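You operate a simulated robot arm through the tools that you are given. There is no shell and no other tool. Be economical: measure what you need, move in short steps, check, and stop when the job is done.

Carry out the task below with a simulated two-armed robot. There is one attempt and no reset: what you move stays moved.

JOB
Put the green round tub on the back of the grey bench with a plate rack. Put the steel sample can marked "92" from the top of the valve bench on the white running sign and the steel sample can that says "72" on the white filter disc. Put the 3 small strainer basket from the top of the valve bench on top of the grey check valve there and the 2 small strainer basket on the top of the cake bench. Put one of the yellow post blocks from the top of the valve bench in the top deck of the parts cart. Put the port plate from the top of the long steel bench on the top of the green bench. Put the green hook tag on the top of the long steel bench away on the middle shelf of the steel rack. Take the blue padlock on the top of the long steel bench and put it away on the top of the pipe bench. Take the elbow on the top of the long steel bench and put it away on the top of the issue table. Open the right cloth drawer. The order is free. Set down upright: green round tub, small strainer basket, yellow post block, port plate.

Only the result counts: the job must be done as asked and must still hold three seconds after the hand-in. Knocking over, shifting, dropping, spilling or breaking anything else fails it. Flat cloth is picked up by pressing the open fingertips on it (5 to 10 N) and closing them slowly along it; thin cloth reads only 2 to 8 mm in the jaws.

ROBOT AND FRAMES
Two 6-joint arms with two-finger grippers on one trunk, on a base that drives. Base frame: it is fixed to the floor where the robot stands at the start and does not move with it; the origin is under the middle of the robot, x ahead of it, y to its left, z up. Units: cm, degrees, N and s.
The left shoulder is at the start at [3, 17.8, 96.3], the right one opposite. With the tool pointing down near the work surface each hand reaches from about 46 to 84 cm from the robot's upright axis, wherever it stands, measured 20 degrees to its own side. Places, roughly: back of the grey bench with a plate rack (116x20 c [66, -330, 80]; blue padlock (5x3x9 cm) [40, 840, 80]; check valve [-100, -75, 75]; elbow [50, 825, 75]; green hook tag [50, 850, 75]; green round tub (15x15x15 cm) [50, 0, 90]; middle shelf of the steel rack (140x22 cm) [-652, 142, 96]; port plate [50, 900, 75]; right cloth drawer [-420, -140, 70]; running sign [-125, -75, 75]; small strainer basket [-150, -50, 75]; steel sample can [-150, -25, 75]; top deck of the parts cart [-260, -210, 60]; top of the cake bench [-130, -260, 80]; top of the green bench [60, 410, 90]; top of the issue table [50, -200, 80]; top of the pipe bench [60, 270, 80]; white filter disc (7x7x1 cm) [-150, -90, 80]; yellow post block (4x4x5 cm) [-130, -90, 80]. Payload 2.54 kg a hand.
The tool frame of a hand sits at the grasp point between the pads (the TCP): z along the fingers, y along the line on which they close. The tips reach 3 cm beyond it. The gripper opens to 11.6 cm. The gripper's body begins 9.5 cm behind the TCP.
Orientation is that of the tool frame in the base frame, as a unit quaternion [x, y, z, w]. With the fingers straight down and closing along the base's y, the tool's x points along the base's -x, its y along +y and its z along -z.

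CONTROLS
- The arms move only by the tool step_arm. It takes "left_commands", "right_commands" or both (then of equal length, played together; a hand with none holds still); each is text: rows parted by semicolons, each of 7 numbers parted by spaces: the gripper command, from -1 (shut) to 1 (fully open), values between in proportion, then the shift along the base's x, y, z in units of 500 mm (1.0 is 500 mm), then the turn, a rotation vector about the base's x, y, z in units of 120 degrees (1.0 is 120 degrees). In form: gripper x y z rx ry rz; .... A call has 1 to 20 rows; each row is the pose to reach, as a shift and turn from the pose commanded when the call began. A call with a number of a shift or a turn outside -1 to 1 is refused whole. Each row takes 0.2 s and may step no farther than 5 cm and 8.6 degrees from the row before; otherwise, or with a gripper value out of range, the whole call is refused. Where a pose cannot be reached the arm comes as near as it can. A force on the tool above 40 N (or 10 N above the force at the start of the call, whichever is more), or a blocked arm, ends the call early, and 0.2 s more pass. Each finger travels about 15.3 cm/s and halts on what it meets, pressing with about 36 N; the grip force reading is that of the motor and also rises with nothing between the fingers. The clock runs only during rows and for 0.2 s after the last one: add rows that repeat a pose to give the fingers time. It gives the time, the measured TCP pose, the force on the tool (base axes), the opening and the grip force at its end, in the units of the frame above (readings bear some noise), with the torque about the TCP (base axes, N m) and any sound that the robot's microphone picked up.
- Cameras (640 x 400 px; columns grow to the right, rows downward): "scene" is now at [3.56, -1.64, 168.42]; the picture's right is [-0.17, -0.99, 0.00], its down [-0.85, 0.15, -0.51] and it looks along [0.50, -0.09, -0.86] (base axes); focal length 287 px, centre (320, 200). "left" rides on the left gripper at [6.9, 1.5, -12.2] in its tool frame; the picture's right is [-0.21, 0.98, 0.00], its down [-0.83, -0.18, -0.53] and it looks along [-0.52, -0.11, 0.85] (tool axes); focal length 251 px, centre (320, 200). "right" rides on the right gripper at [6.9, -1.5, -12.2] in its tool frame; the picture's right is [0.21, 0.98, 0.00], its down [-0.83, 0.18, -0.53] and it looks along [-0.52, 0.11, 0.85] (tool axes); focal length 251 px, centre (320, 200). There is no depth. A picture from a camera that has moved, and an enlarged one, comes with that camera's place and axes in the base frame and with its lens. The place of the scene camera against the robot may be out by one fixed shift of up to 1.8 cm in any direction.
- grab_frame(camera): a new picture of that camera. It takes no simulated time.
- move_column(by): slides the trunk up (or, below 0, down) by that many cm; the arms and the scene camera ride with it, the base frame stays. It gives what a move gives, with no picture.
- base_move(legs): drives the robot by 1 to 6 legs, each [ahead, left, turn to the left] in cm, cm and degrees, along the robot's own axes; the way and the turn of a leg run together, so that a leg with both is an arc; at most 150 cm and 180 degrees a leg. The arms and the cameras ride along, it lands a little off, and it stops where it bumps. It gives what a move gives.
- aim_head(pan, tilt): turns the head with the scene camera to pan (to the left, within 143 degrees either way) and tilt (down, from -29 to 69), counted from straight ahead of the robot. It gives what a move gives.
- close_up(camera, box): a new picture of the part [left, top, right, bottom] of that camera's present view, enlarged. It takes no simulated time.
- hand_in(): hands the job in; it is judged then, once.

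Work in short steps. Places have to be worked out from the pictures, the camera data and where the tool is seen: move nearer, look again, correct. Check each grasp and each placing, and mend what went wrong. You have 535 turns and 316 pictures in all, those below and enlarged ones among them. Open the grippers and draw the arms clear of the work before you hand the job in, unless the task says otherwise; then end with one line.

The tools are called after ">>>" by a JSON object that holds its "name" and its "arguments". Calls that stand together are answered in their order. step_arm: Moves the arms, as the interface text tells. Its arguments: {"type":"object","properties":{"left_commands":{"type":"string"},"right_commands":{"type":"string"}},"required":[]} The other tools are called the same way: move_column (by) slides the trunk up or down; base_move (legs) drives the base; aim_head (pan, tilt) turns the head that bears the scene camera; grab_frame (camera) takes a picture; close_up (camera, box) takes an enlarged picture of a part of a camera's view; hand_in () hands the job in.

At the start:

```text
clock: 0.0
left_tcp_pos: [47.93, 17.4, 113.34]
left_tcp_rot: [0.0, 1.0, -0.001, 0.0]
left_force: [-0.7, -0.2, 0.6]
left_moment: [0.04, 0.04, -0.02]
left_opening: 11.6
left_grip_force: 0.2
right_tcp_pos: [50.66, -29.15, 108.85]
right_tcp_rot: [0.001, 1.0, 0.0, 0.0]
right_force: [1.2, 0.1, -0.3]
right_moment: [0.06, 0.0, 0.02]
right_opening: 11.59
right_grip_force: 0.1
trunk travel left (down, up): [-17.5, 36.5]
robot x, y, heading: [-0.05, -0.15, -0.1]
head pan, tilt: [-9.9, 59.4]
```

scene: 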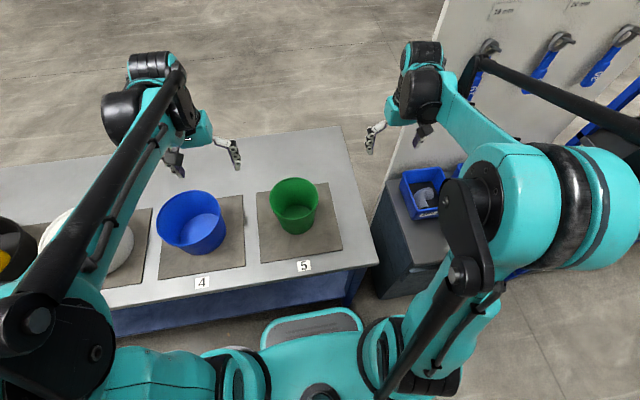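
right: 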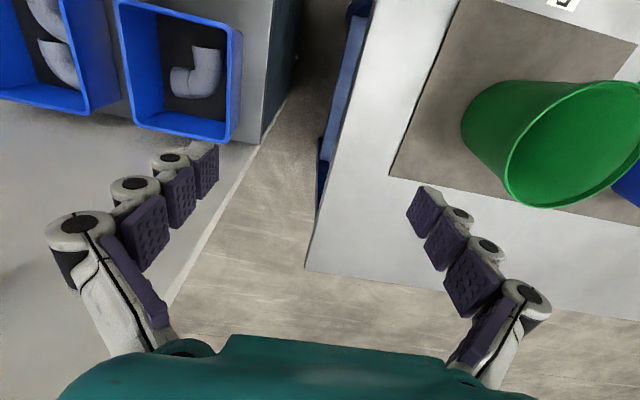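
left: 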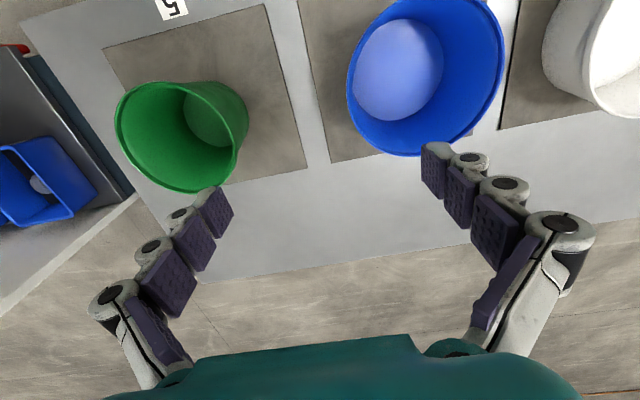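

I'll look around first to know the surroundings before moving anything.

>>> {"name": "aim_head", "arguments": {"pan": -70, "tilt": 25}}

>>> {"name": "grab_frame", "arguments": {"camera": "scene"}}

>>> {"name": "aim_head", "arguments": {"pan": -140, "tilt": 30}}

>>> {"name": "grab_frame", "arguments": {"camera": "scene"}}

>>> {"name": "aim_head", "arguments": {"pan": 140, "tilt": 25}}

>>> {"name": "grab_frame", "arguments": {"camera": "scene"}}

>>> {"name": "aim_head", "arguments": {"pan": 75, "tilt": 20}}

>>> {"name": "grab_frame", "arguments": {"camera": "scene"}}

```text
clock: 1.3
left_tcp_pos: [47.92, 17.47, 113.36]
left_tcp_rot: [0.0, 1.0, -0.001, 0.0]
left_force: [-0.3, -0.3, 0.1]
left_moment: [-0.04, -0.02, 0.02]
left_opening: 11.6
left_grip_force: 0.0
right_tcp_pos: [50.79, -28.86, 108.85]
right_tcp_rot: [0.0, 1.0, 0.0, 0.0]
right_force: [0.5, 0.9, -0.8]
right_moment: [0.01, 0.0, 0.06]
right_opening: 11.62
right_grip_force: 0.1
trunk travel left (down, up): [-17.5, 36.5]
robot x, y, heading: [-0.21, 0.08, -0.1]
head pan, tilt: [-70.0, 25.0]
```

```text
312 pictures are left
camera scene: at [0.09, -9.14, 173.35], right [-0.94, -0.34, 0.0], down [-0.15, 0.4, -0.91], along [0.31, -0.85, -0.42], focal length 287 px, centre (320, 200)
```

scene: 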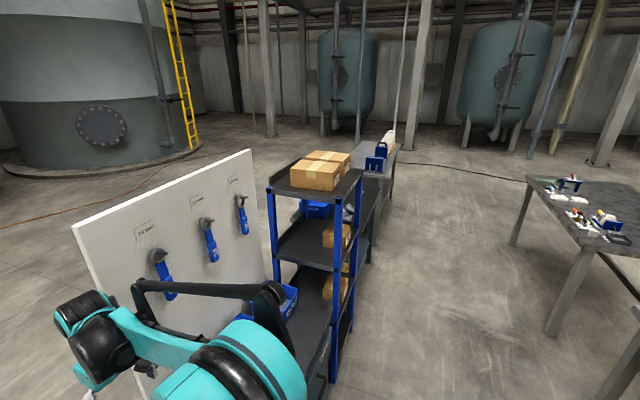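

```text
clock: 2.7
left_tcp_pos: [47.92, 17.56, 113.46]
left_tcp_rot: [0.001, 1.0, 0.0, 0.0]
left_force: [-0.5, 0.4, -0.2]
left_moment: [0.04, 0.01, -0.01]
left_opening: 11.57
left_grip_force: 0.0
right_tcp_pos: [50.75, -29.04, 108.86]
right_tcp_rot: [0.0, 1.0, 0.0, 0.0]
right_force: [-0.3, 0.3, -0.2]
right_moment: [0.02, 0.03, 0.0]
right_opening: 11.6
right_grip_force: 0.1
trunk travel left (down, up): [-17.5, 36.5]
robot x, y, heading: [-0.05, -0.07, 0.2]
head pan, tilt: [-140.0, 30.0]
```

```text
311 pictures are left
camera scene: at [-10.0, -6.3, 172.56], right [-0.64, 0.77, 0.0], down [0.38, 0.32, -0.87], along [-0.66, -0.56, -0.5], focal length 287 px, centre (320, 200)
```

scene: 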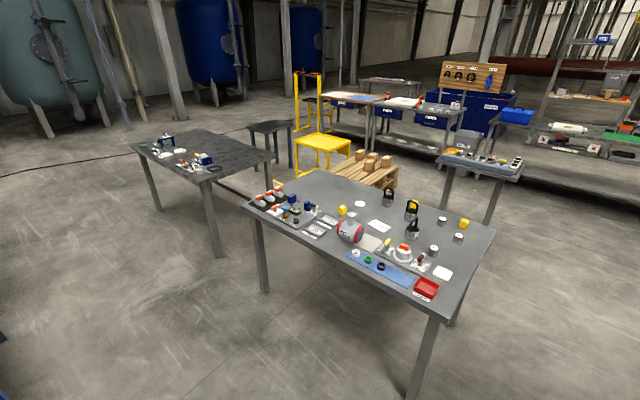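

```text
clock: 6.6
left_tcp_pos: [47.96, 17.51, 113.46]
left_tcp_rot: [0.0, 1.0, 0.0, 0.0]
left_force: [-0.2, -0.5, -0.1]
left_moment: [0.03, -0.02, -0.03]
left_opening: 11.59
left_grip_force: 0.1
right_tcp_pos: [50.73, -29.15, 108.89]
right_tcp_rot: [0.0, 1.0, 0.0, 0.0]
right_force: [-0.7, 0.3, 0.8]
right_moment: [-0.01, 0.01, 0.02]
right_opening: 11.57
right_grip_force: 0.1
trunk travel left (down, up): [-17.5, 36.5]
robot x, y, heading: [-0.13, -0.25, 0.3]
head pan, tilt: [140.0, 25.0]
```

```text
310 pictures are left
camera scene: at [-10.13, 5.44, 173.36], right [0.64, 0.77, 0.0], down [0.32, -0.27, -0.91], along [-0.69, 0.58, -0.42], focal length 287 px, centre (320, 200)
```

scene: 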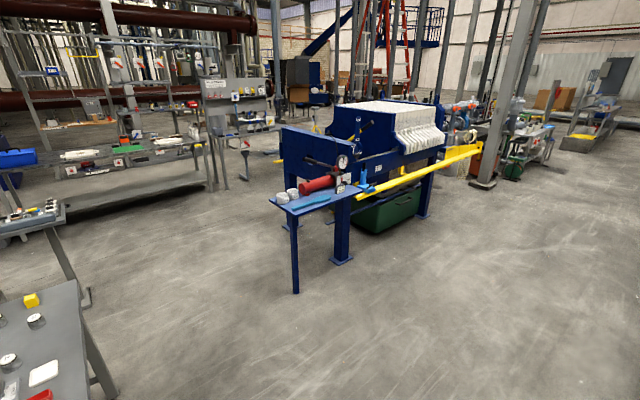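

```text
clock: 7.9
left_tcp_pos: [47.93, 17.45, 113.5]
left_tcp_rot: [0.0, 1.0, 0.0, 0.0]
left_force: [-0.1, -1.0, 0.5]
left_moment: [0.0, -0.06, 0.0]
left_opening: 11.61
left_grip_force: 0.1
right_tcp_pos: [50.85, -29.02, 108.69]
right_tcp_rot: [0.0, 1.0, 0.0, 0.0]
right_force: [-0.2, 0.2, -1.3]
right_moment: [-0.01, 0.02, 0.02]
right_opening: 11.59
right_grip_force: 0.1
trunk travel left (down, up): [-17.5, 36.5]
robot x, y, heading: [-0.16, 0.02, -0.4]
head pan, tilt: [75.0, 20.0]
```

```text
309 pictures are left
camera scene: at [-0.67, 8.52, 174.17], right [0.97, -0.26, 0.0], down [-0.09, -0.33, -0.94], along [0.24, 0.91, -0.34], focal length 287 px, centre (320, 200)
```

scene: 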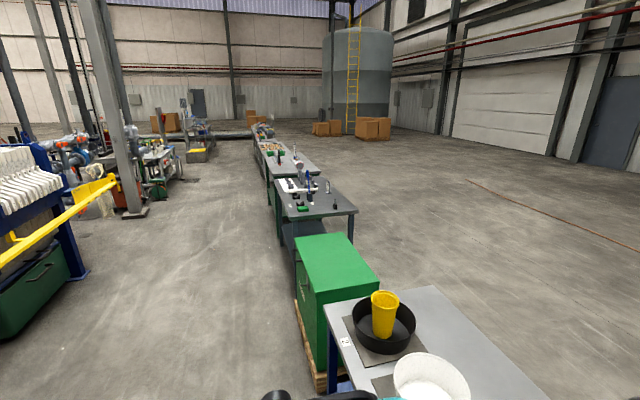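

The corridor along x≈0 is clear. I move the right hand over the tub's right wall and look.

>>> {"name": "step_arm", "arguments": {"right_commands": "1 -0.012 0.095 0 0 0 0;1 -0.024 0.19 0 0 0 0;1 -0.036 0.285 0 0 0 0;1 -0.048 0.38 0 0 0 0;1 -0.048 0.38 0 0 0 0"}}

>>> {"name": "grab_frame", "arguments": {"camera": "right"}}

>>> {"name": "aim_head", "arguments": {"pan": 0, "tilt": 60}}

>>> {"name": "grab_frame", "arguments": {"camera": "scene"}}

```text
clock: 9.1
left_tcp_pos: [47.99, 17.45, 113.49]
left_tcp_rot: [0.0, 1.0, 0.001, 0.0]
left_force: [-0.2, -0.9, 0.4]
left_moment: [0.03, -0.03, 0.01]
left_opening: 11.61
left_grip_force: 0.1
right_tcp_pos: [48.19, -10.12, 108.88]
right_tcp_rot: [0.0, 1.0, 0.0, 0.0]
right_force: [0.3, -0.1, -0.2]
right_moment: [0.01, 0.01, 0.02]
right_opening: 11.6
right_grip_force: 0.1
trunk travel left (down, up): [-17.5, 36.5]
robot x, y, heading: [-0.14, -0.15, -0.2]
head pan, tilt: [75.0, 20.0]
```

```text
308 pictures are left
camera right: at [41.52, -11.67, 120.94], right [-0.21, 0.98, 0.0], down [0.83, 0.18, 0.53], along [0.52, 0.11, -0.85], focal length 251 px, centre (320, 200)
```

right: 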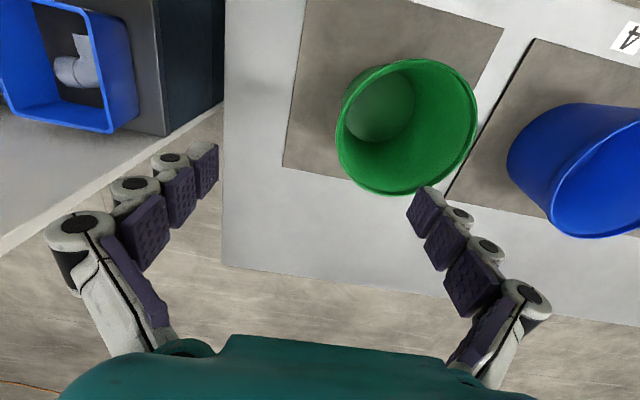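

```text
clock: 10.6
left_tcp_pos: [47.91, 17.39, 113.27]
left_tcp_rot: [0.0, 1.0, 0.0, 0.0]
left_force: [0.1, 0.2, -0.2]
left_moment: [-0.03, 0.0, 0.0]
left_opening: 11.6
left_grip_force: 0.0
right_tcp_pos: [48.28, -10.04, 108.83]
right_tcp_rot: [0.0, 1.0, 0.0, 0.0]
right_force: [0.0, 1.0, 0.5]
right_moment: [0.02, 0.01, 0.01]
right_opening: 11.62
right_grip_force: 0.1
trunk travel left (down, up): [-17.5, 36.5]
robot x, y, heading: [0.3, 0.14, -0.1]
head pan, tilt: [0.0, 60.0]
```

```text
307 pictures are left
camera scene: at [3.59, -0.47, 168.35], right [0.0, -1.0, 0.0], down [-0.87, 0.0, -0.5], along [0.5, 0.0, -0.87], focal length 287 px, centre (320, 200)
```

scene: 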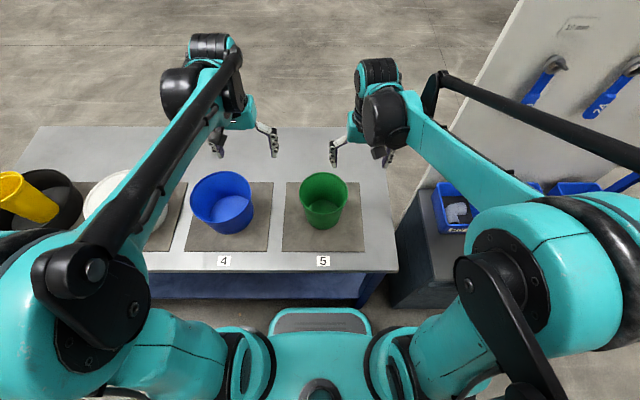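

Triangulation puts the rim centre near (47.1, -0.8, 94), radius 7.5. I descend over the right wall with the fingers straddling it.

>>> {"name": "step_arm", "arguments": {"right_commands": "1 -0.022 0.04 -0.08 0 0 0;1 -0.022 0.04 -0.16 0 0 0;1 -0.022 0.04 -0.22 0 0 0;1 -0.022 0.04 -0.28 0 0 0;1 -0.022 0.04 -0.325 0 0 0;1 -0.022 0.04 -0.325 0 0 0"}}

>>> {"name": "grab_frame", "arguments": {"camera": "right"}}

>>> {"name": "grab_frame", "arguments": {"camera": "scene"}}

```text
clock: 12.0
left_tcp_pos: [47.86, 17.38, 113.44]
left_tcp_rot: [0.0, 1.0, 0.0, 0.0]
left_force: [0.7, -0.5, -0.8]
left_moment: [0.02, 0.03, 0.01]
left_opening: 11.62
left_grip_force: 0.0
right_tcp_pos: [47.2, -8.02, 92.51]
right_tcp_rot: [0.0, 1.0, 0.0, 0.0]
right_force: [0.1, 0.6, -0.1]
right_moment: [-0.02, 0.01, -0.02]
right_opening: 11.58
right_grip_force: 0.0
trunk travel left (down, up): [-17.5, 36.5]
robot x, y, heading: [-0.36, 0.08, -0.1]
head pan, tilt: [0.0, 60.0]
```

```text
306 pictures are left
camera right: at [40.32, -9.57, 104.7], right [-0.21, 0.98, 0.0], down [0.83, 0.18, 0.53], along [0.52, 0.11, -0.85], focal length 251 px, centre (320, 200)
```

right: 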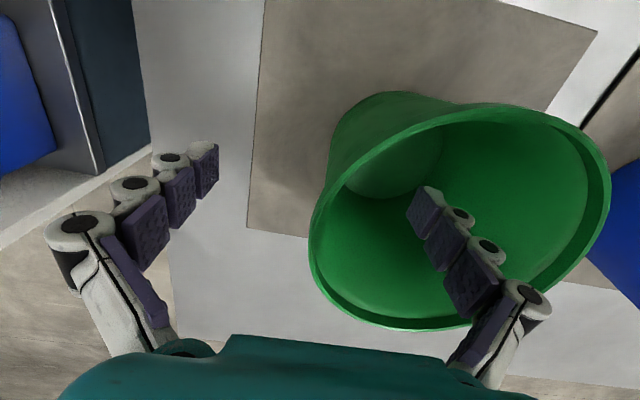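

```text
305 pictures are left
camera scene: at [3.56, -0.49, 168.35], right [0.0, -1.0, 0.0], down [-0.87, 0.0, -0.5], along [0.5, 0.0, -0.87], focal length 287 px, centre (320, 200)
```

scene: 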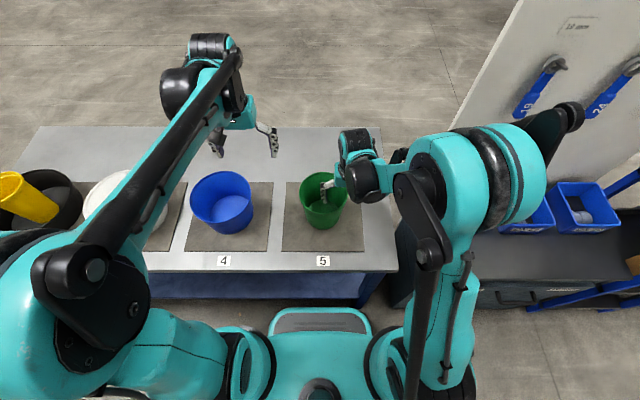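

The wall lies between the fingers; I shift a bit to be centred and close.

>>> {"name": "step_arm", "arguments": {"right_commands": "1 -0.018 -0.01 0 0 0 0;0 -0.018 -0.01 0 0 0 0;-0.5 -0.018 -0.01 0 0 0 0;-1 -0.018 -0.01 0 0 0 0;-1 -0.018 -0.01 0 0 0 0;-1 -0.018 -0.01 0 0 0 0"}}

>>> {"name": "grab_frame", "arguments": {"camera": "right"}}

```text
clock: 13.4
left_tcp_pos: [47.86, 17.45, 113.47]
left_tcp_rot: [-0.001, 1.0, 0.0, 0.0]
left_force: [-0.5, 0.0, 0.0]
left_moment: [0.03, -0.01, 0.0]
left_opening: 11.6
left_grip_force: 0.1
right_tcp_pos: [46.4, -8.43, 92.54]
right_tcp_rot: [0.0, 1.0, 0.0, -0.001]
right_force: [4.9, 2.7, 15.0]
right_moment: [1.42, 0.05, -0.55]
right_opening: 1.2
right_grip_force: 35.5
trunk travel left (down, up): [-17.5, 36.5]
robot x, y, heading: [0.05, 0.18, -0.0]
head pan, tilt: [0.0, 60.0]
```

```text
304 pictures are left
camera right: at [39.47, -10.07, 104.75], right [-0.21, 0.98, 0.0], down [0.83, 0.18, 0.53], along [0.52, 0.11, -0.85], focal length 251 px, centre (320, 200)
```

right: 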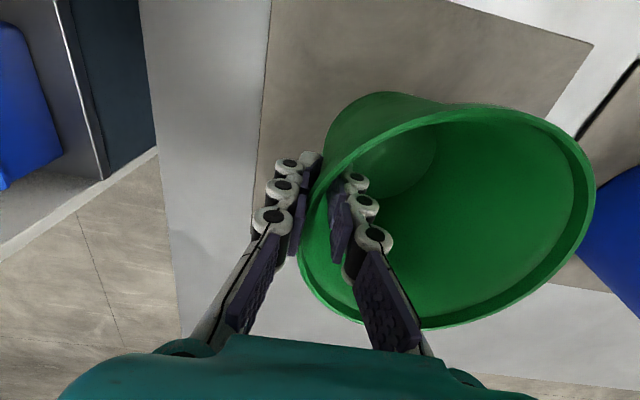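

Held with 1.2 cm opening. I lift straight up and look.

>>> {"name": "step_arm", "arguments": {"right_commands": "-1 0 0 0.02 0 0 0;-1 0 0 0.08 0 0 0;-1 0 0 0.16 0 0 0;-1 0 0 0.24 0 0 0;-1 0 0 0.3 0 0 0;-1 0 0 0.3 0 0 0"}}

>>> {"name": "grab_frame", "arguments": {"camera": "scene"}}

>>> {"name": "grab_frame", "arguments": {"camera": "left"}}

```text
clock: 14.8
left_tcp_pos: [47.89, 17.52, 113.31]
left_tcp_rot: [0.0, 1.0, 0.0, 0.0]
left_force: [-0.2, -0.4, -0.1]
left_moment: [0.04, 0.05, 0.0]
left_opening: 11.58
left_grip_force: 0.0
right_tcp_pos: [46.28, -8.61, 107.41]
right_tcp_rot: [0.0, 1.0, 0.0, 0.0]
right_force: [0.1, -0.5, -2.4]
right_moment: [-0.12, 0.03, -0.02]
right_opening: 0.61
right_grip_force: 32.8
trunk travel left (down, up): [-17.5, 36.5]
robot x, y, heading: [0.03, 0.02, -0.4]
head pan, tilt: [0.0, 60.0]
```

```text
303 pictures are left
camera scene: at [3.66, -0.48, 168.34], right [0.0, -1.0, 0.0], down [-0.87, 0.0, -0.5], along [0.5, 0.0, -0.87], focal length 287 px, centre (320, 200)
```

scene: 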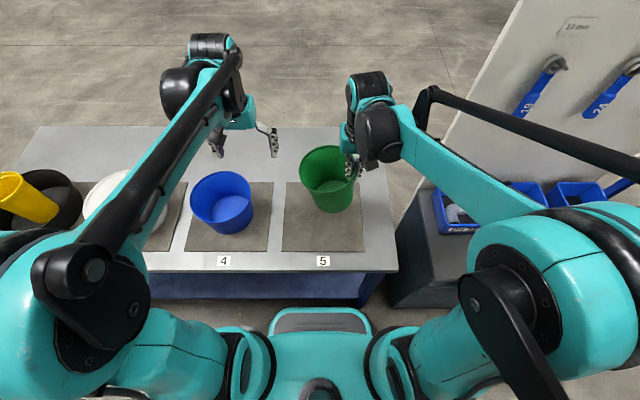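

```text
302 pictures are left
camera left: at [41.16, 18.96, 125.45], right [0.21, 0.98, 0.0], down [0.83, -0.18, 0.53], along [0.52, -0.11, -0.85], focal length 251 px, centre (320, 200)
```

left: 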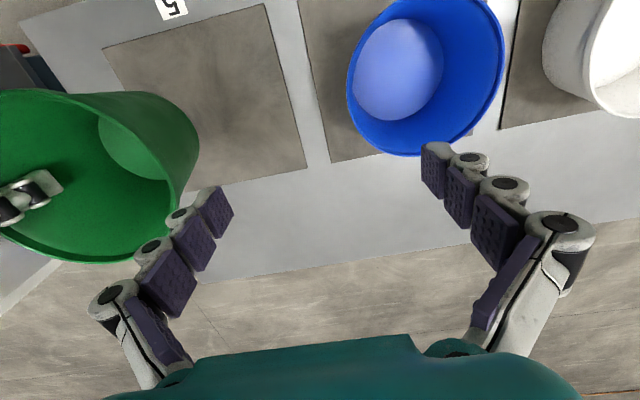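

Tub is in hand (0.25 kg, slightly tilted with the wall taper). I back off and drive to the right toward the grey bench.

>>> {"name": "base_move", "arguments": {"legs": [[-45, 0, 0], [0, -150, 0], [0, -130, 0]]}}

>>> {"name": "aim_head", "arguments": {"pan": -20, "tilt": 35}}

>>> {"name": "grab_frame", "arguments": {"camera": "scene"}}

```text
clock: 30.7
left_tcp_pos: [2.79, -263.58, 113.43]
left_tcp_rot: [0.001, 1.0, 0.0, 0.0]
left_force: [-0.3, -0.7, 0.8]
left_moment: [0.03, 0.02, 0.0]
left_opening: 11.59
left_grip_force: 0.0
right_tcp_pos: [1.08, -289.52, 107.37]
right_tcp_rot: [0.001, 1.0, 0.0, 0.0]
right_force: [0.9, 0.6, -2.7]
right_moment: [-0.12, 0.03, 0.02]
right_opening: 0.6
right_grip_force: 33.1
trunk travel left (down, up): [-17.5, 36.5]
robot x, y, heading: [-45.13, -280.55, -0.1]
head pan, tilt: [0.0, 60.0]
```

```text
clock: 31.6
left_tcp_pos: [2.82, -263.56, 113.44]
left_tcp_rot: [0.001, 1.0, 0.0, 0.0]
left_force: [-0.1, 0.3, 0.5]
left_moment: [0.02, 0.03, 0.02]
left_opening: 11.59
left_grip_force: 0.0
right_tcp_pos: [1.2, -289.48, 107.45]
right_tcp_rot: [0.0, 1.0, 0.0, 0.0]
right_force: [-0.7, 0.0, -2.6]
right_moment: [-0.15, 0.02, -0.01]
right_opening: 0.58
right_grip_force: 33.1
trunk travel left (down, up): [-17.5, 36.5]
robot x, y, heading: [-45.25, -281.03, -0.2]
head pan, tilt: [-20.0, 35.0]
```

```text
301 pictures are left
camera scene: at [-39.97, -284.36, 171.77], right [-0.34, -0.94, 0.0], down [-0.54, 0.2, -0.82], along [0.77, -0.28, -0.57], focal length 287 px, centre (320, 200)
```

scene: 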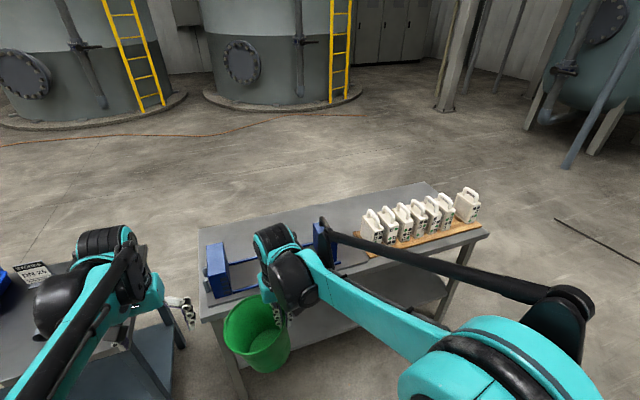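

I raise the trunk and move nearer to see the back strip of the bench.

>>> {"name": "move_column", "arguments": {"by": 18}}

>>> {"name": "base_move", "arguments": {"legs": [[0, -30, 0], [28, 0, 0]]}}

>>> {"name": "aim_head", "arguments": {"pan": 0, "tilt": 50}}

>>> {"name": "grab_frame", "arguments": {"camera": "scene"}}

>>> {"name": "grab_frame", "arguments": {"camera": "left"}}

```text
clock: 33.6
left_tcp_pos: [2.94, -263.5, 131.48]
left_tcp_rot: [0.001, 1.0, 0.0, 0.0]
left_force: [0.6, 0.0, 0.6]
left_moment: [0.01, -0.02, -0.03]
left_opening: 11.62
left_grip_force: 0.1
right_tcp_pos: [1.1, -289.46, 125.43]
right_tcp_rot: [0.001, 1.0, -0.001, -0.001]
right_force: [-1.0, 0.6, -2.9]
right_moment: [-0.15, 0.04, 0.0]
right_opening: 0.6
right_grip_force: 33.4
trunk travel left (down, up): [-35.5, 18.5]
robot x, y, heading: [-45.06, -280.3, 0.0]
head pan, tilt: [-20.0, 35.0]
```

```text
clock: 37.2
left_tcp_pos: [30.52, -293.36, 131.37]
left_tcp_rot: [0.0, 1.0, 0.0, 0.001]
left_force: [-0.4, 0.4, 0.4]
left_moment: [-0.02, 0.0, 0.01]
left_opening: 11.6
left_grip_force: 0.1
right_tcp_pos: [28.98, -319.39, 125.37]
right_tcp_rot: [0.002, 1.0, 0.0, 0.0]
right_force: [-0.8, -0.2, -3.1]
right_moment: [-0.09, 0.01, 0.01]
right_opening: 0.6
right_grip_force: 33.1
trunk travel left (down, up): [-35.5, 18.5]
robot x, y, heading: [-17.5, -310.62, -0.1]
head pan, tilt: [-20.0, 35.0]
```

```text
clock: 38.0
left_tcp_pos: [30.66, -293.4, 131.39]
left_tcp_rot: [0.001, 1.0, 0.0, 0.0]
left_force: [0.0, 0.4, -0.7]
left_moment: [0.0, -0.02, 0.0]
left_opening: 11.61
left_grip_force: 0.0
right_tcp_pos: [28.84, -319.37, 125.49]
right_tcp_rot: [0.001, 1.0, 0.0, -0.001]
right_force: [-0.4, 0.6, -1.8]
right_moment: [-0.14, -0.01, -0.03]
right_opening: 0.6
right_grip_force: 33.0
trunk travel left (down, up): [-35.5, 18.5]
robot x, y, heading: [-17.46, -310.67, -0.0]
head pan, tilt: [0.0, 50.0]
```

```text
300 pictures are left
camera scene: at [-12.78, -311.19, 187.61], right [0.0, -1.0, 0.0], down [-0.77, 0.0, -0.64], along [0.64, 0.0, -0.77], focal length 287 px, centre (320, 200)
```

scene: 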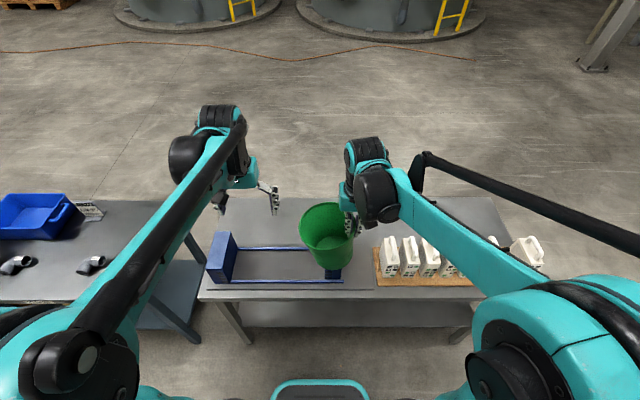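

```text
299 pictures are left
camera left: at [23.74, -291.81, 143.48], right [0.22, 0.98, 0.0], down [0.83, -0.18, 0.53], along [0.52, -0.12, -0.85], focal length 251 px, centre (320, 200)
```

left: 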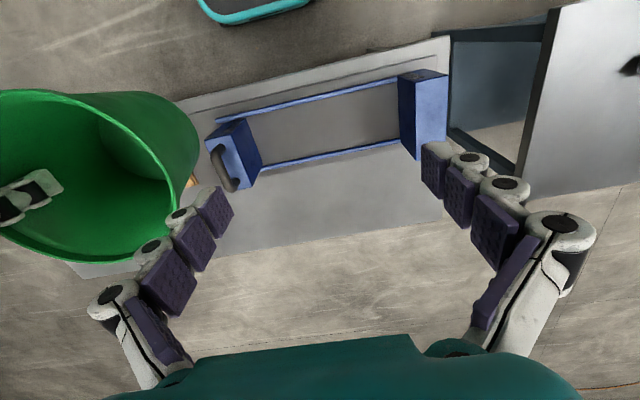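

The back strip behind the rack (x≈57–78) is empty. I drive forward 16 cm and extend the right arm over the back strip.

>>> {"name": "base_move", "arguments": {"legs": [[16, 0, 0]]}}

>>> {"name": "step_arm", "arguments": {"right_commands": "-1 0.08 0 0 0 0 0;-1 0.16 0 0 0 0 0;-1 0.24 0 0 0 0 0;-1 0.32 0 -0.05 0 0 0;-1 0.4 0 -0.1 0 0 0;-1 0.42 0 -0.2 0 0 0;-1 0.42 0 -0.28 0 0 0;-1 0.42 0 -0.36 0 0 0;-1 0.42 0 -0.36 0 0 0"}}

>>> {"name": "close_up", "arguments": {"camera": "scene", "box": [220, 120, 460, 300]}}

>>> {"name": "grab_frame", "arguments": {"camera": "left"}}

```text
clock: 39.4
left_tcp_pos: [46.56, -293.22, 131.38]
left_tcp_rot: [0.001, 1.0, 0.001, 0.0]
left_force: [-0.2, 0.3, 0.4]
left_moment: [-0.01, -0.01, -0.05]
left_opening: 11.61
left_grip_force: 0.1
right_tcp_pos: [44.85, -319.26, 125.51]
right_tcp_rot: [0.001, 1.0, 0.001, -0.001]
right_force: [0.2, 0.4, -2.1]
right_moment: [-0.13, 0.04, -0.02]
right_opening: 0.62
right_grip_force: 32.6
trunk travel left (down, up): [-35.5, 18.5]
robot x, y, heading: [-1.27, -310.98, -0.2]
head pan, tilt: [0.0, 50.0]
```

```text
refused: row 6 steps farther than a row can; nothing moved
```

```text
2.22 times, centred on (340, 210) of scene
camera zoom: at [3.26, -311.2, 187.61], right [0.0, -1.0, 0.0], down [-0.77, 0.0, -0.64], along [0.64, 0.0, -0.77], focal length 637 px, centre (276, 178)
```

zoom: 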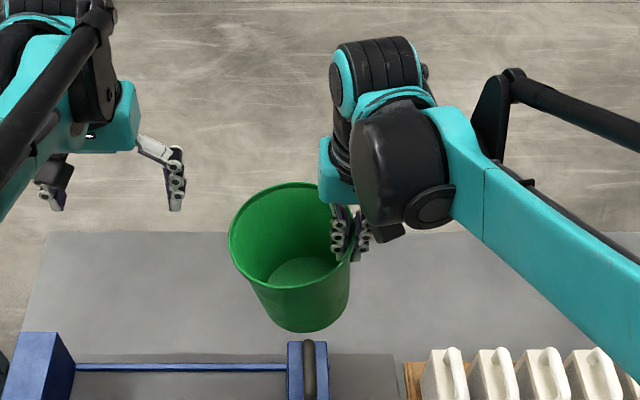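

```text
297 pictures are left
camera left: at [39.76, -291.82, 143.47], right [0.22, 0.98, 0.0], down [0.83, -0.18, 0.53], along [0.52, -0.11, -0.85], focal length 251 px, centre (320, 200)
```

left: 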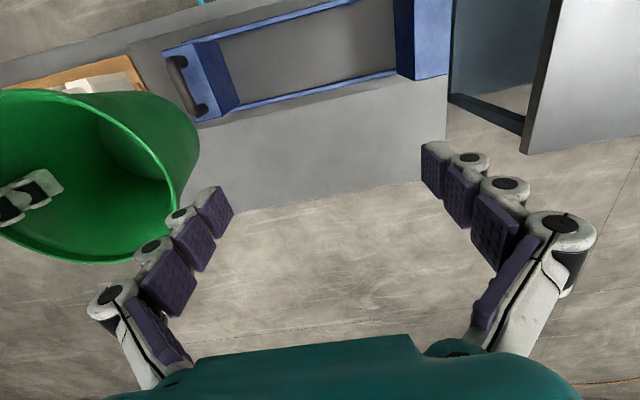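

Step was just too long; the tub's visible tilt matches the wall taper, so I add a +7° turn about x and extend.

>>> {"name": "step_arm", "arguments": {"right_commands": "-1 0.08 0 0 0.02 0 0;-1 0.16 0 0 0.04 0 0;-1 0.24 0 0 0.058 0 0;-1 0.32 0 -0.04 0.058 0 0;-1 0.4 0 -0.09 0.058 0 0;-1 0.42 0 -0.18 0.058 0 0;-1 0.42 0 -0.27 0.058 0 0;-1 0.42 0 -0.36 0.058 0 0;-1 0.42 0 -0.45 0.058 0 0;-1 0.42 0 -0.54 0.058 0 0;-1 0.42 0 -0.56 0.058 0 0;-1 0.42 0 -0.56 0.058 0 0"}}

>>> {"name": "close_up", "arguments": {"camera": "scene", "box": [220, 120, 460, 300]}}

```text
clock: 42.0
left_tcp_pos: [46.6, -293.44, 131.38]
left_tcp_rot: [0.001, 1.0, 0.0, 0.0]
left_force: [-0.1, 0.2, -0.4]
left_moment: [0.02, -0.03, -0.02]
left_opening: 11.62
left_grip_force: 0.1
right_tcp_pos: [65.91, -319.43, 97.43]
right_tcp_rot: [0.001, 0.998, 0.061, 0.0]
right_force: [0.0, 0.7, -1.6]
right_moment: [-0.15, 0.0, 0.0]
right_opening: 0.61
right_grip_force: 33.3
trunk travel left (down, up): [-35.5, 18.5]
robot x, y, heading: [-1.3, -310.88, -0.1]
head pan, tilt: [0.0, 50.0]
```

```text
2.22 times, centred on (340, 210) of scene
camera zoom: at [3.31, -311.2, 187.61], right [0.0, -1.0, 0.0], down [-0.77, 0.0, -0.64], along [0.64, 0.0, -0.77], focal length 637 px, centre (276, 178)
```

zoom: 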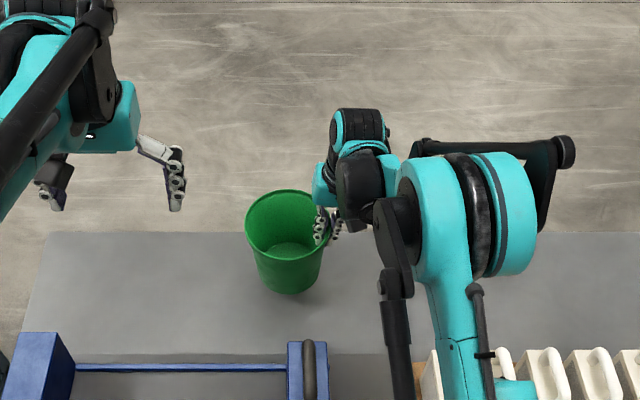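

Tub now looks upright over the back strip. I lower slowly.

>>> {"name": "step_arm", "arguments": {"right_commands": "-1 0 0 -0.05 0 0 0;-1 0 0 -0.08 0 0 0;-1 0 0 -0.09 0 0 0;-1 0 0 -0.09 0 0 0"}}

```text
clock: 43.0
left_tcp_pos: [46.49, -293.34, 131.42]
left_tcp_rot: [0.0, 1.0, -0.001, 0.0]
left_force: [-0.8, 0.1, -0.6]
left_moment: [-0.01, 0.0, 0.01]
left_opening: 11.61
left_grip_force: 0.0
right_tcp_pos: [65.9, -319.31, 92.97]
right_tcp_rot: [0.001, 0.998, 0.061, 0.0]
right_force: [0.3, 0.3, -2.1]
right_moment: [-0.14, 0.01, -0.02]
right_opening: 0.61
right_grip_force: 32.9
trunk travel left (down, up): [-35.5, 18.5]
robot x, y, heading: [-1.02, -310.74, -0.1]
head pan, tilt: [0.0, 50.0]
```

No contact yet; lowering further in 3 mm steps.

>>> {"name": "step_arm", "arguments": {"right_commands": "-1 0 0 -0.006 0 0 0;-1 0 0 -0.012 0 0 0;-1 0 0 -0.018 0 0 0;-1 0 0 -0.018 0 0 0"}}

```text
clock: 44.0
left_tcp_pos: [46.58, -293.28, 131.46]
left_tcp_rot: [0.001, 1.0, 0.001, 0.0]
left_force: [-0.4, 0.5, -0.4]
left_moment: [0.01, 0.01, -0.03]
left_opening: 11.6
left_grip_force: 0.1
right_tcp_pos: [65.91, -319.42, 92.12]
right_tcp_rot: [0.001, 0.998, 0.061, 0.0]
right_force: [1.2, -1.7, 1.9]
right_moment: [0.16, 0.12, 0.02]
right_opening: 0.61
right_grip_force: 33.0
trunk travel left (down, up): [-35.5, 18.5]
robot x, y, heading: [-0.91, -310.74, -0.2]
head pan, tilt: [0.0, 50.0]
```

Contact felt. I open and rise.

>>> {"name": "step_arm", "arguments": {"right_commands": "-1 0 0 -0.003 0 0 0;-0.5 0 0 -0.003 0 0 0;0 0 0 -0.003 0 0 0;0 0 0 0 0 0 0;0 0 0 0.06 0 0 0;0 0 0 0.15 0 0 0;0 0 0 0.24 0 0 0;0 0 0 0.33 0 0 0;0 0 0 0.42 0 0 0;0 0 0 0.42 0 0 0"}}

>>> {"name": "grab_frame", "arguments": {"camera": "scene"}}

```text
clock: 46.2
left_tcp_pos: [46.58, -293.35, 131.39]
left_tcp_rot: [0.002, 1.0, -0.001, 0.0]
left_force: [0.0, -1.0, 0.0]
left_moment: [-0.01, -0.04, 0.01]
left_opening: 11.61
left_grip_force: 0.0
right_tcp_pos: [65.88, -319.42, 113.19]
right_tcp_rot: [0.001, 0.998, 0.062, 0.0]
right_force: [0.4, 0.2, 1.0]
right_moment: [0.0, -0.03, -0.01]
right_opening: 5.82
right_grip_force: 0.0
trunk travel left (down, up): [-35.5, 18.5]
robot x, y, heading: [-1.46, -310.19, -0.1]
head pan, tilt: [0.0, 50.0]
```

```text
295 pictures are left
camera scene: at [3.36, -311.21, 187.6], right [0.0, -1.0, 0.0], down [-0.77, 0.0, -0.64], along [0.64, 0.0, -0.77], focal length 287 px, centre (320, 200)
```

scene: 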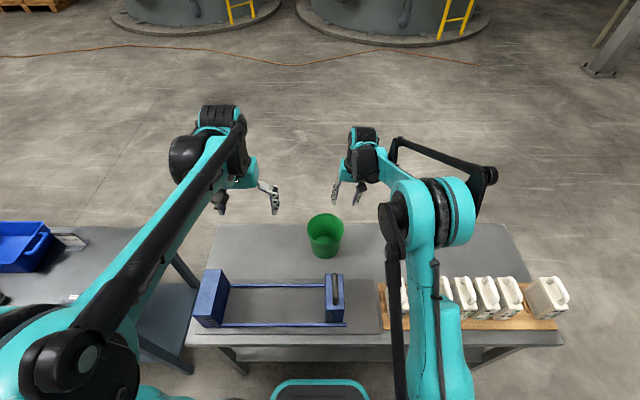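

Tub stands upright on the back strip. I retract the right arm, back off, drive to the valve bench and turn around.

>>> {"name": "step_arm", "arguments": {"right_commands": "0 -0.09 0 0.03 -0.02 0 0;0 -0.18 0 0.06 -0.04 0 0;0 -0.27 0 0.1 -0.058 0 0;0 -0.36 0 0.14 -0.058 0 0;1 -0.4 -0.04 0.2 -0.058 0 0;1 -0.4 -0.04 0.24 -0.058 0 0"}}

>>> {"name": "base_move", "arguments": {"legs": [[-45, 0, 0], [0, 120, 0], [0, 115, 0], [0, 0, 180]]}}

>>> {"name": "grab_frame", "arguments": {"camera": "scene"}}

```text
clock: 47.6
left_tcp_pos: [46.57, -293.35, 131.51]
left_tcp_rot: [0.001, 1.0, 0.001, 0.0]
left_force: [-1.0, -0.4, 0.7]
left_moment: [-0.02, 0.01, 0.01]
left_opening: 11.6
left_grip_force: 0.1
right_tcp_pos: [45.93, -321.12, 125.18]
right_tcp_rot: [0.001, 1.0, -0.001, 0.0]
right_force: [0.0, -0.7, -0.2]
right_moment: [-0.03, -0.02, 0.01]
right_opening: 11.6
right_grip_force: 0.0
trunk travel left (down, up): [-35.5, 18.5]
robot x, y, heading: [-1.83, -310.54, -0.1]
head pan, tilt: [0.0, 50.0]
```

```text
clock: 68.8
left_tcp_pos: [-94.68, -95.02, 131.46]
left_tcp_rot: [1.0, 0.012, 0.0, 0.0]
left_force: [0.4, 0.7, 0.1]
left_moment: [0.01, 0.02, 0.04]
left_opening: 11.59
left_grip_force: 0.0
right_tcp_pos: [-94.72, -67.07, 125.06]
right_tcp_rot: [1.0, 0.011, 0.0, 0.0]
right_force: [0.6, -0.2, -0.3]
right_moment: [0.03, -0.01, 0.0]
right_opening: 11.59
right_grip_force: 0.0
trunk travel left (down, up): [-35.5, 18.5]
robot x, y, heading: [-46.89, -76.23, -178.6]
head pan, tilt: [0.0, 50.0]
```

```text
294 pictures are left
camera scene: at [-52.0, -77.18, 187.61], right [-0.02, 1.0, 0.0], down [0.77, 0.02, -0.64], along [-0.64, -0.01, -0.77], focal length 287 px, centre (320, 200)
```

scene: 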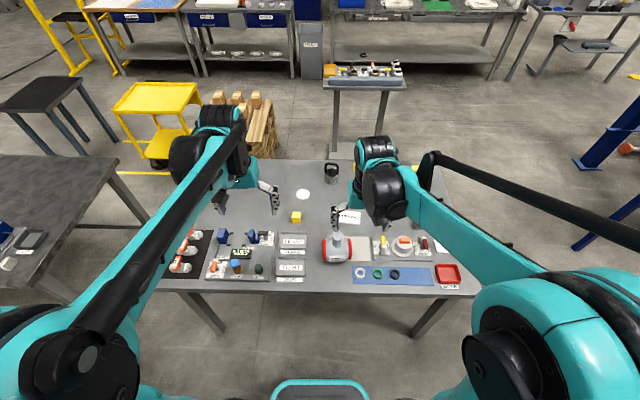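

Facing the valve bench. I zoom in on its contents.

>>> {"name": "close_up", "arguments": {"camera": "scene", "box": [150, 150, 480, 310]}}

>>> {"name": "grab_frame", "arguments": {"camera": "left"}}

>>> {"name": "grab_frame", "arguments": {"camera": "right"}}

```text
1.94 times, centred on (315, 230) of scene
camera zoom: at [-52.0, -77.18, 187.61], right [-0.02, 1.0, 0.0], down [0.77, 0.02, -0.64], along [-0.64, -0.01, -0.77], focal length 556 px, centre (330, 142)
```

zoom: 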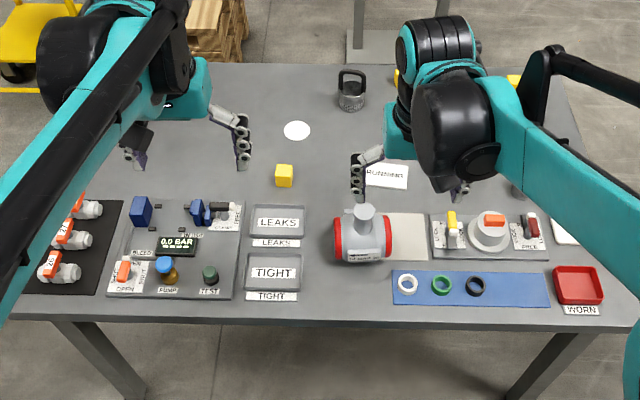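

```text
292 pictures are left
camera left: at [-87.65, -96.44, 143.47], right [-0.19, -0.98, 0.0], down [-0.83, 0.16, 0.53], along [-0.52, 0.1, -0.85], focal length 251 px, centre (320, 200)
```

left: 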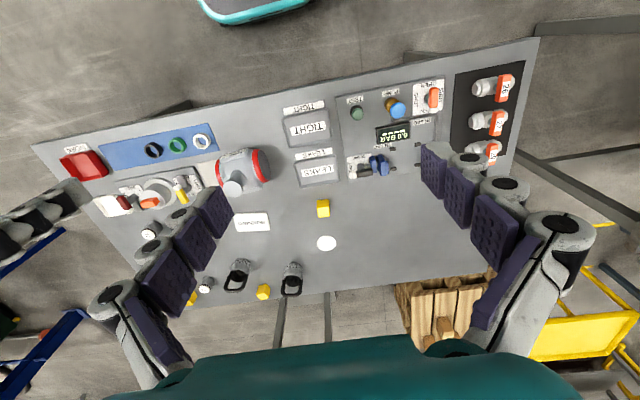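

```text
291 pictures are left
camera right: at [-87.77, -65.5, 137.3], right [0.24, -0.97, 0.0], down [-0.82, -0.2, 0.53], along [-0.52, -0.13, -0.85], focal length 251 px, centre (320, 200)
```

right: 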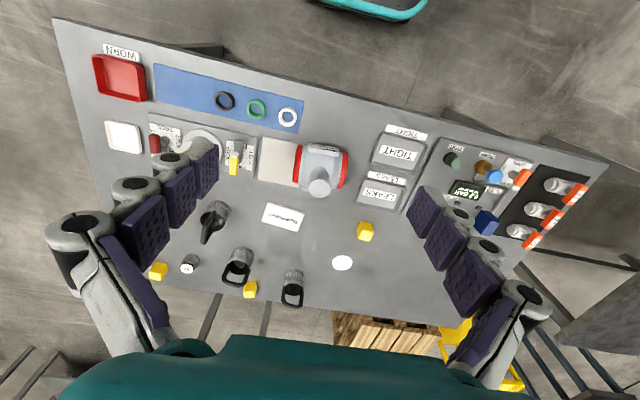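

Bench is at z≈75, front edge x≈-97. Things to grasp lie at x≈-140…-160, so I need to get closer; I advance carefully and look down.

>>> {"name": "base_move", "arguments": {"legs": [[16, 0, -1.4]]}}

>>> {"name": "aim_head", "arguments": {"pan": 0, "tilt": 69}}

>>> {"name": "grab_frame", "arguments": {"camera": "scene"}}

```text
clock: 70.2
left_tcp_pos: [-111.06, -93.97, 131.39]
left_tcp_rot: [1.0, -0.002, 0.0, 0.001]
left_force: [0.0, -0.5, -1.3]
left_moment: [0.03, -0.02, 0.02]
left_opening: 11.6
left_grip_force: 0.1
right_tcp_pos: [-110.38, -66.12, 125.25]
right_tcp_rot: [1.0, -0.002, 0.0, 0.0]
right_force: [-0.1, 0.1, -0.1]
right_moment: [0.0, -0.01, 0.01]
right_opening: 11.61
right_grip_force: 0.0
trunk travel left (down, up): [-35.5, 18.5]
robot x, y, heading: [-62.91, -76.81, 179.9]
head pan, tilt: [0.0, 50.0]
```

```text
clock: 71.1
left_tcp_pos: [-111.03, -94.1, 131.4]
left_tcp_rot: [1.0, -0.001, -0.001, 0.0]
left_force: [0.3, 0.0, -0.8]
left_moment: [-0.01, -0.02, 0.01]
left_opening: 11.62
left_grip_force: 0.0
right_tcp_pos: [-110.31, -66.12, 125.08]
right_tcp_rot: [1.0, -0.001, 0.0, -0.001]
right_force: [0.8, -0.2, 0.4]
right_moment: [-0.02, 0.04, -0.03]
right_opening: 11.61
right_grip_force: 0.2
trunk travel left (down, up): [-35.5, 18.5]
robot x, y, heading: [-63.45, -76.21, 179.9]
head pan, tilt: [0.0, 68.8]
```

```text
290 pictures are left
camera scene: at [-65.79, -77.22, 185.42], right [0.0, 1.0, 0.0], down [0.93, 0.0, -0.36], along [-0.36, 0.0, -0.93], focal length 287 px, centre (320, 200)
```

scene: 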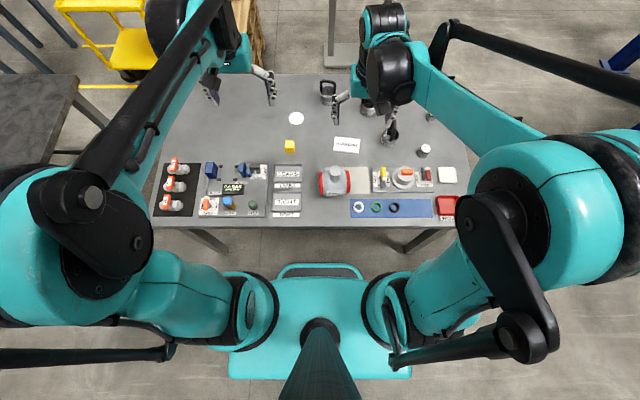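

The base is low and narrow and fits between the bench legs, and the torso front is only ~10–12 cm ahead. I advance 12 cm more and look with all cameras.

>>> {"name": "base_move", "arguments": {"legs": [[12, 0, 0]]}}

>>> {"name": "grab_frame", "arguments": {"camera": "right"}}

>>> {"name": "grab_frame", "arguments": {"camera": "left"}}

```text
clock: 72.3
left_tcp_pos: [-123.11, -94.18, 131.41]
left_tcp_rot: [1.0, -0.001, 0.0, 0.0]
left_force: [0.1, -0.8, 0.0]
left_moment: [0.01, -0.01, 0.0]
left_opening: 11.59
left_grip_force: 0.1
right_tcp_pos: [-122.26, -66.0, 125.14]
right_tcp_rot: [1.0, 0.0, 0.0, -0.001]
right_force: [-0.2, 0.7, -0.2]
right_moment: [0.01, -0.03, -0.02]
right_opening: 11.59
right_grip_force: 0.1
trunk travel left (down, up): [-35.5, 18.5]
robot x, y, heading: [-75.1, -76.87, 179.8]
head pan, tilt: [0.0, 68.8]
```

```text
289 pictures are left
camera right: at [-115.46, -64.68, 137.32], right [0.21, -0.98, 0.0], down [-0.83, -0.18, 0.53], along [-0.52, -0.11, -0.85], focal length 251 px, centre (320, 200)
```

right: 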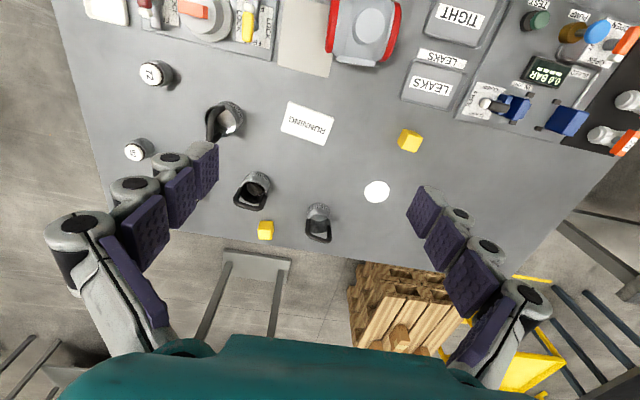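

```text
288 pictures are left
camera left: at [-116.07, -95.61, 143.48], right [-0.22, -0.98, 0.0], down [-0.83, 0.18, 0.53], along [-0.52, 0.11, -0.85], focal length 251 px, centre (320, 200)
```

left: 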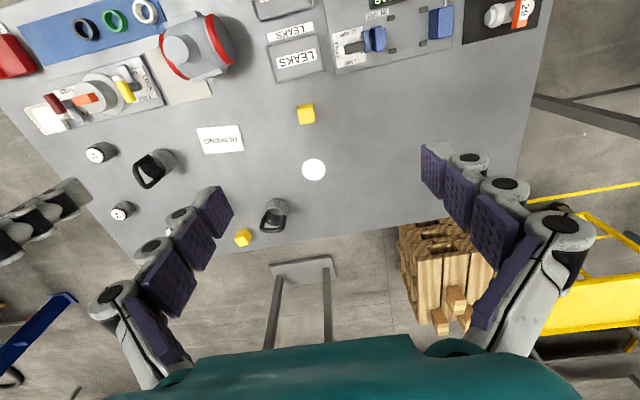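

Zooming to read the numbers.

>>> {"name": "close_up", "arguments": {"camera": "right", "box": [110, 50, 270, 170]}}

>>> {"name": "close_up", "arguments": {"camera": "right", "box": [220, 160, 350, 250]}}

>>> {"name": "close_up", "arguments": {"camera": "left", "box": [80, 120, 300, 260]}}

```text
3.33 times, centred on (190, 110) of right
camera zoom: at [-115.46, -64.68, 137.32], right [0.21, -0.98, 0.0], down [-0.83, -0.18, 0.53], along [-0.52, -0.11, -0.85], focal length 838 px, centre (753, 500)
```

zoom: 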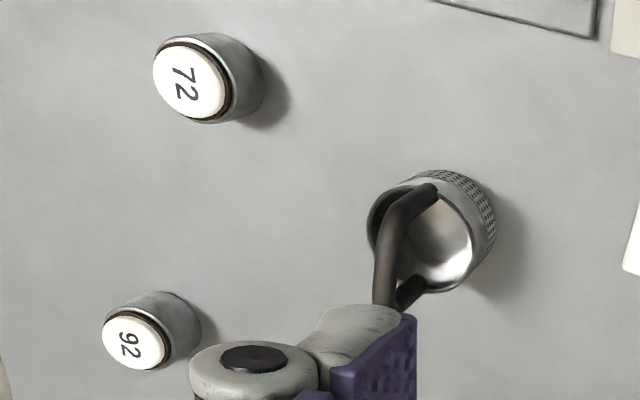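

```text
4.44 times, centred on (285, 205) of right
camera zoom: at [-115.46, -64.68, 137.32], right [0.21, -0.98, 0.0], down [-0.83, -0.18, 0.53], along [-0.52, -0.11, -0.85], focal length 1118 px, centre (476, 178)
```

zoom: 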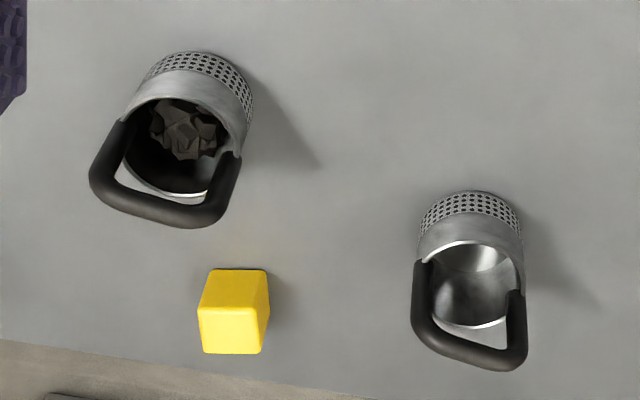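

```text
2.86 times, centred on (190, 190) of left
camera zoom: at [-116.07, -95.61, 143.48], right [-0.22, -0.98, 0.0], down [-0.83, 0.18, 0.53], along [-0.52, 0.11, -0.85], focal length 718 px, centre (691, 229)
```

zoom: 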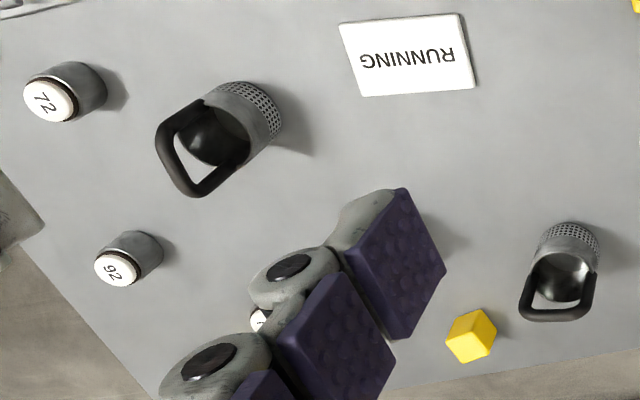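

I move both hands outward to see the objects from the scene camera and to find the numbers.

>>> {"name": "step_arm", "arguments": {"left_commands": "1 0.05 -0.08 0 0 0 0;1 0.1 -0.16 0 0 0 0;1 0.15 -0.24 0 0 0 0;1 0.2 -0.3 0 0 0 0", "right_commands": "1 0.05 0.08 0 0 0 0;1 0.1 0.16 0 0 0 0;1 0.15 0.24 0 0 0 0;1 0.15 0.33 0 0 0 0"}}

>>> {"name": "aim_head", "arguments": {"pan": -5, "tilt": 50}}

>>> {"name": "close_up", "arguments": {"camera": "scene", "box": [260, 130, 480, 270]}}

>>> {"name": "close_up", "arguments": {"camera": "right", "box": [180, 0, 500, 200]}}

```text
clock: 73.3
left_tcp_pos: [-113.03, -109.3, 131.48]
left_tcp_rot: [1.0, -0.002, 0.0, 0.001]
left_force: [-0.9, 0.7, 0.7]
left_moment: [-0.03, 0.04, 0.04]
left_opening: 11.58
left_grip_force: 0.1
right_tcp_pos: [-114.98, -49.52, 125.16]
right_tcp_rot: [1.0, -0.001, -0.001, 0.001]
right_force: [0.4, 0.0, -0.5]
right_moment: [-0.03, 0.0, 0.02]
right_opening: 11.62
right_grip_force: 0.1
trunk travel left (down, up): [-35.5, 18.5]
robot x, y, heading: [-75.11, -76.67, 179.8]
head pan, tilt: [0.0, 68.8]
```

```text
clock: 74.1
left_tcp_pos: [-113.23, -109.13, 131.47]
left_tcp_rot: [1.0, -0.001, 0.001, 0.001]
left_force: [0.4, 0.6, -0.1]
left_moment: [-0.02, 0.0, 0.04]
left_opening: 11.61
left_grip_force: 0.0
right_tcp_pos: [-115.02, -49.61, 125.21]
right_tcp_rot: [1.0, -0.001, 0.0, 0.0]
right_force: [-0.2, -0.1, 0.1]
right_moment: [-0.02, -0.01, 0.01]
right_opening: 11.61
right_grip_force: 0.0
trunk travel left (down, up): [-35.5, 18.5]
robot x, y, heading: [-75.3, -76.2, 179.9]
head pan, tilt: [-5.0, 50.0]
```

```text
2.86 times, centred on (370, 200) of scene
camera zoom: at [-79.94, -76.55, 187.6], right [0.09, 1.0, 0.0], down [0.76, -0.07, -0.64], along [-0.64, 0.06, -0.77], focal length 819 px, centre (177, 200)
```

zoom: 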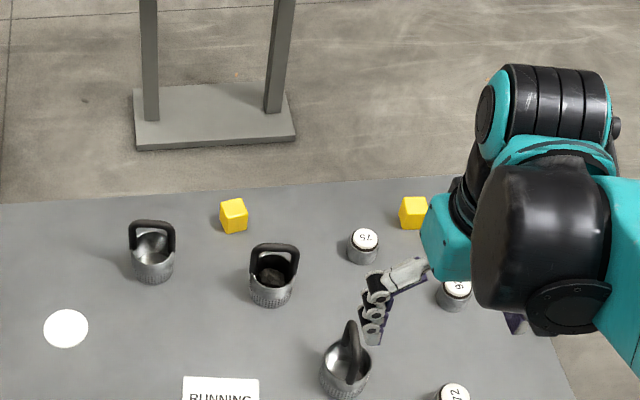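

```text
2.00 times, centred on (340, 100) of right
camera zoom: at [-108.05, -48.23, 137.36], right [0.21, -0.98, 0.0], down [-0.83, -0.18, 0.53], along [-0.52, -0.11, -0.85], focal length 503 px, centre (280, 400)
```

zoom: 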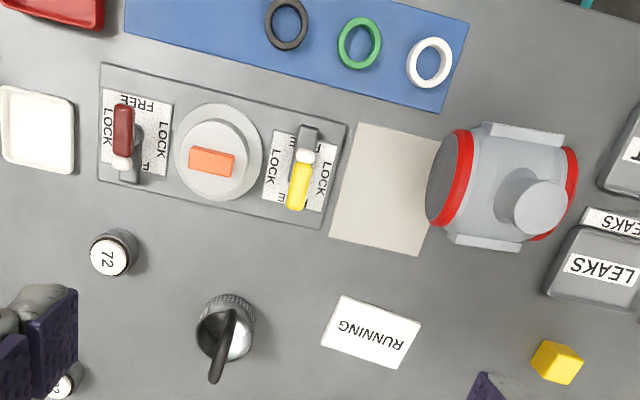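

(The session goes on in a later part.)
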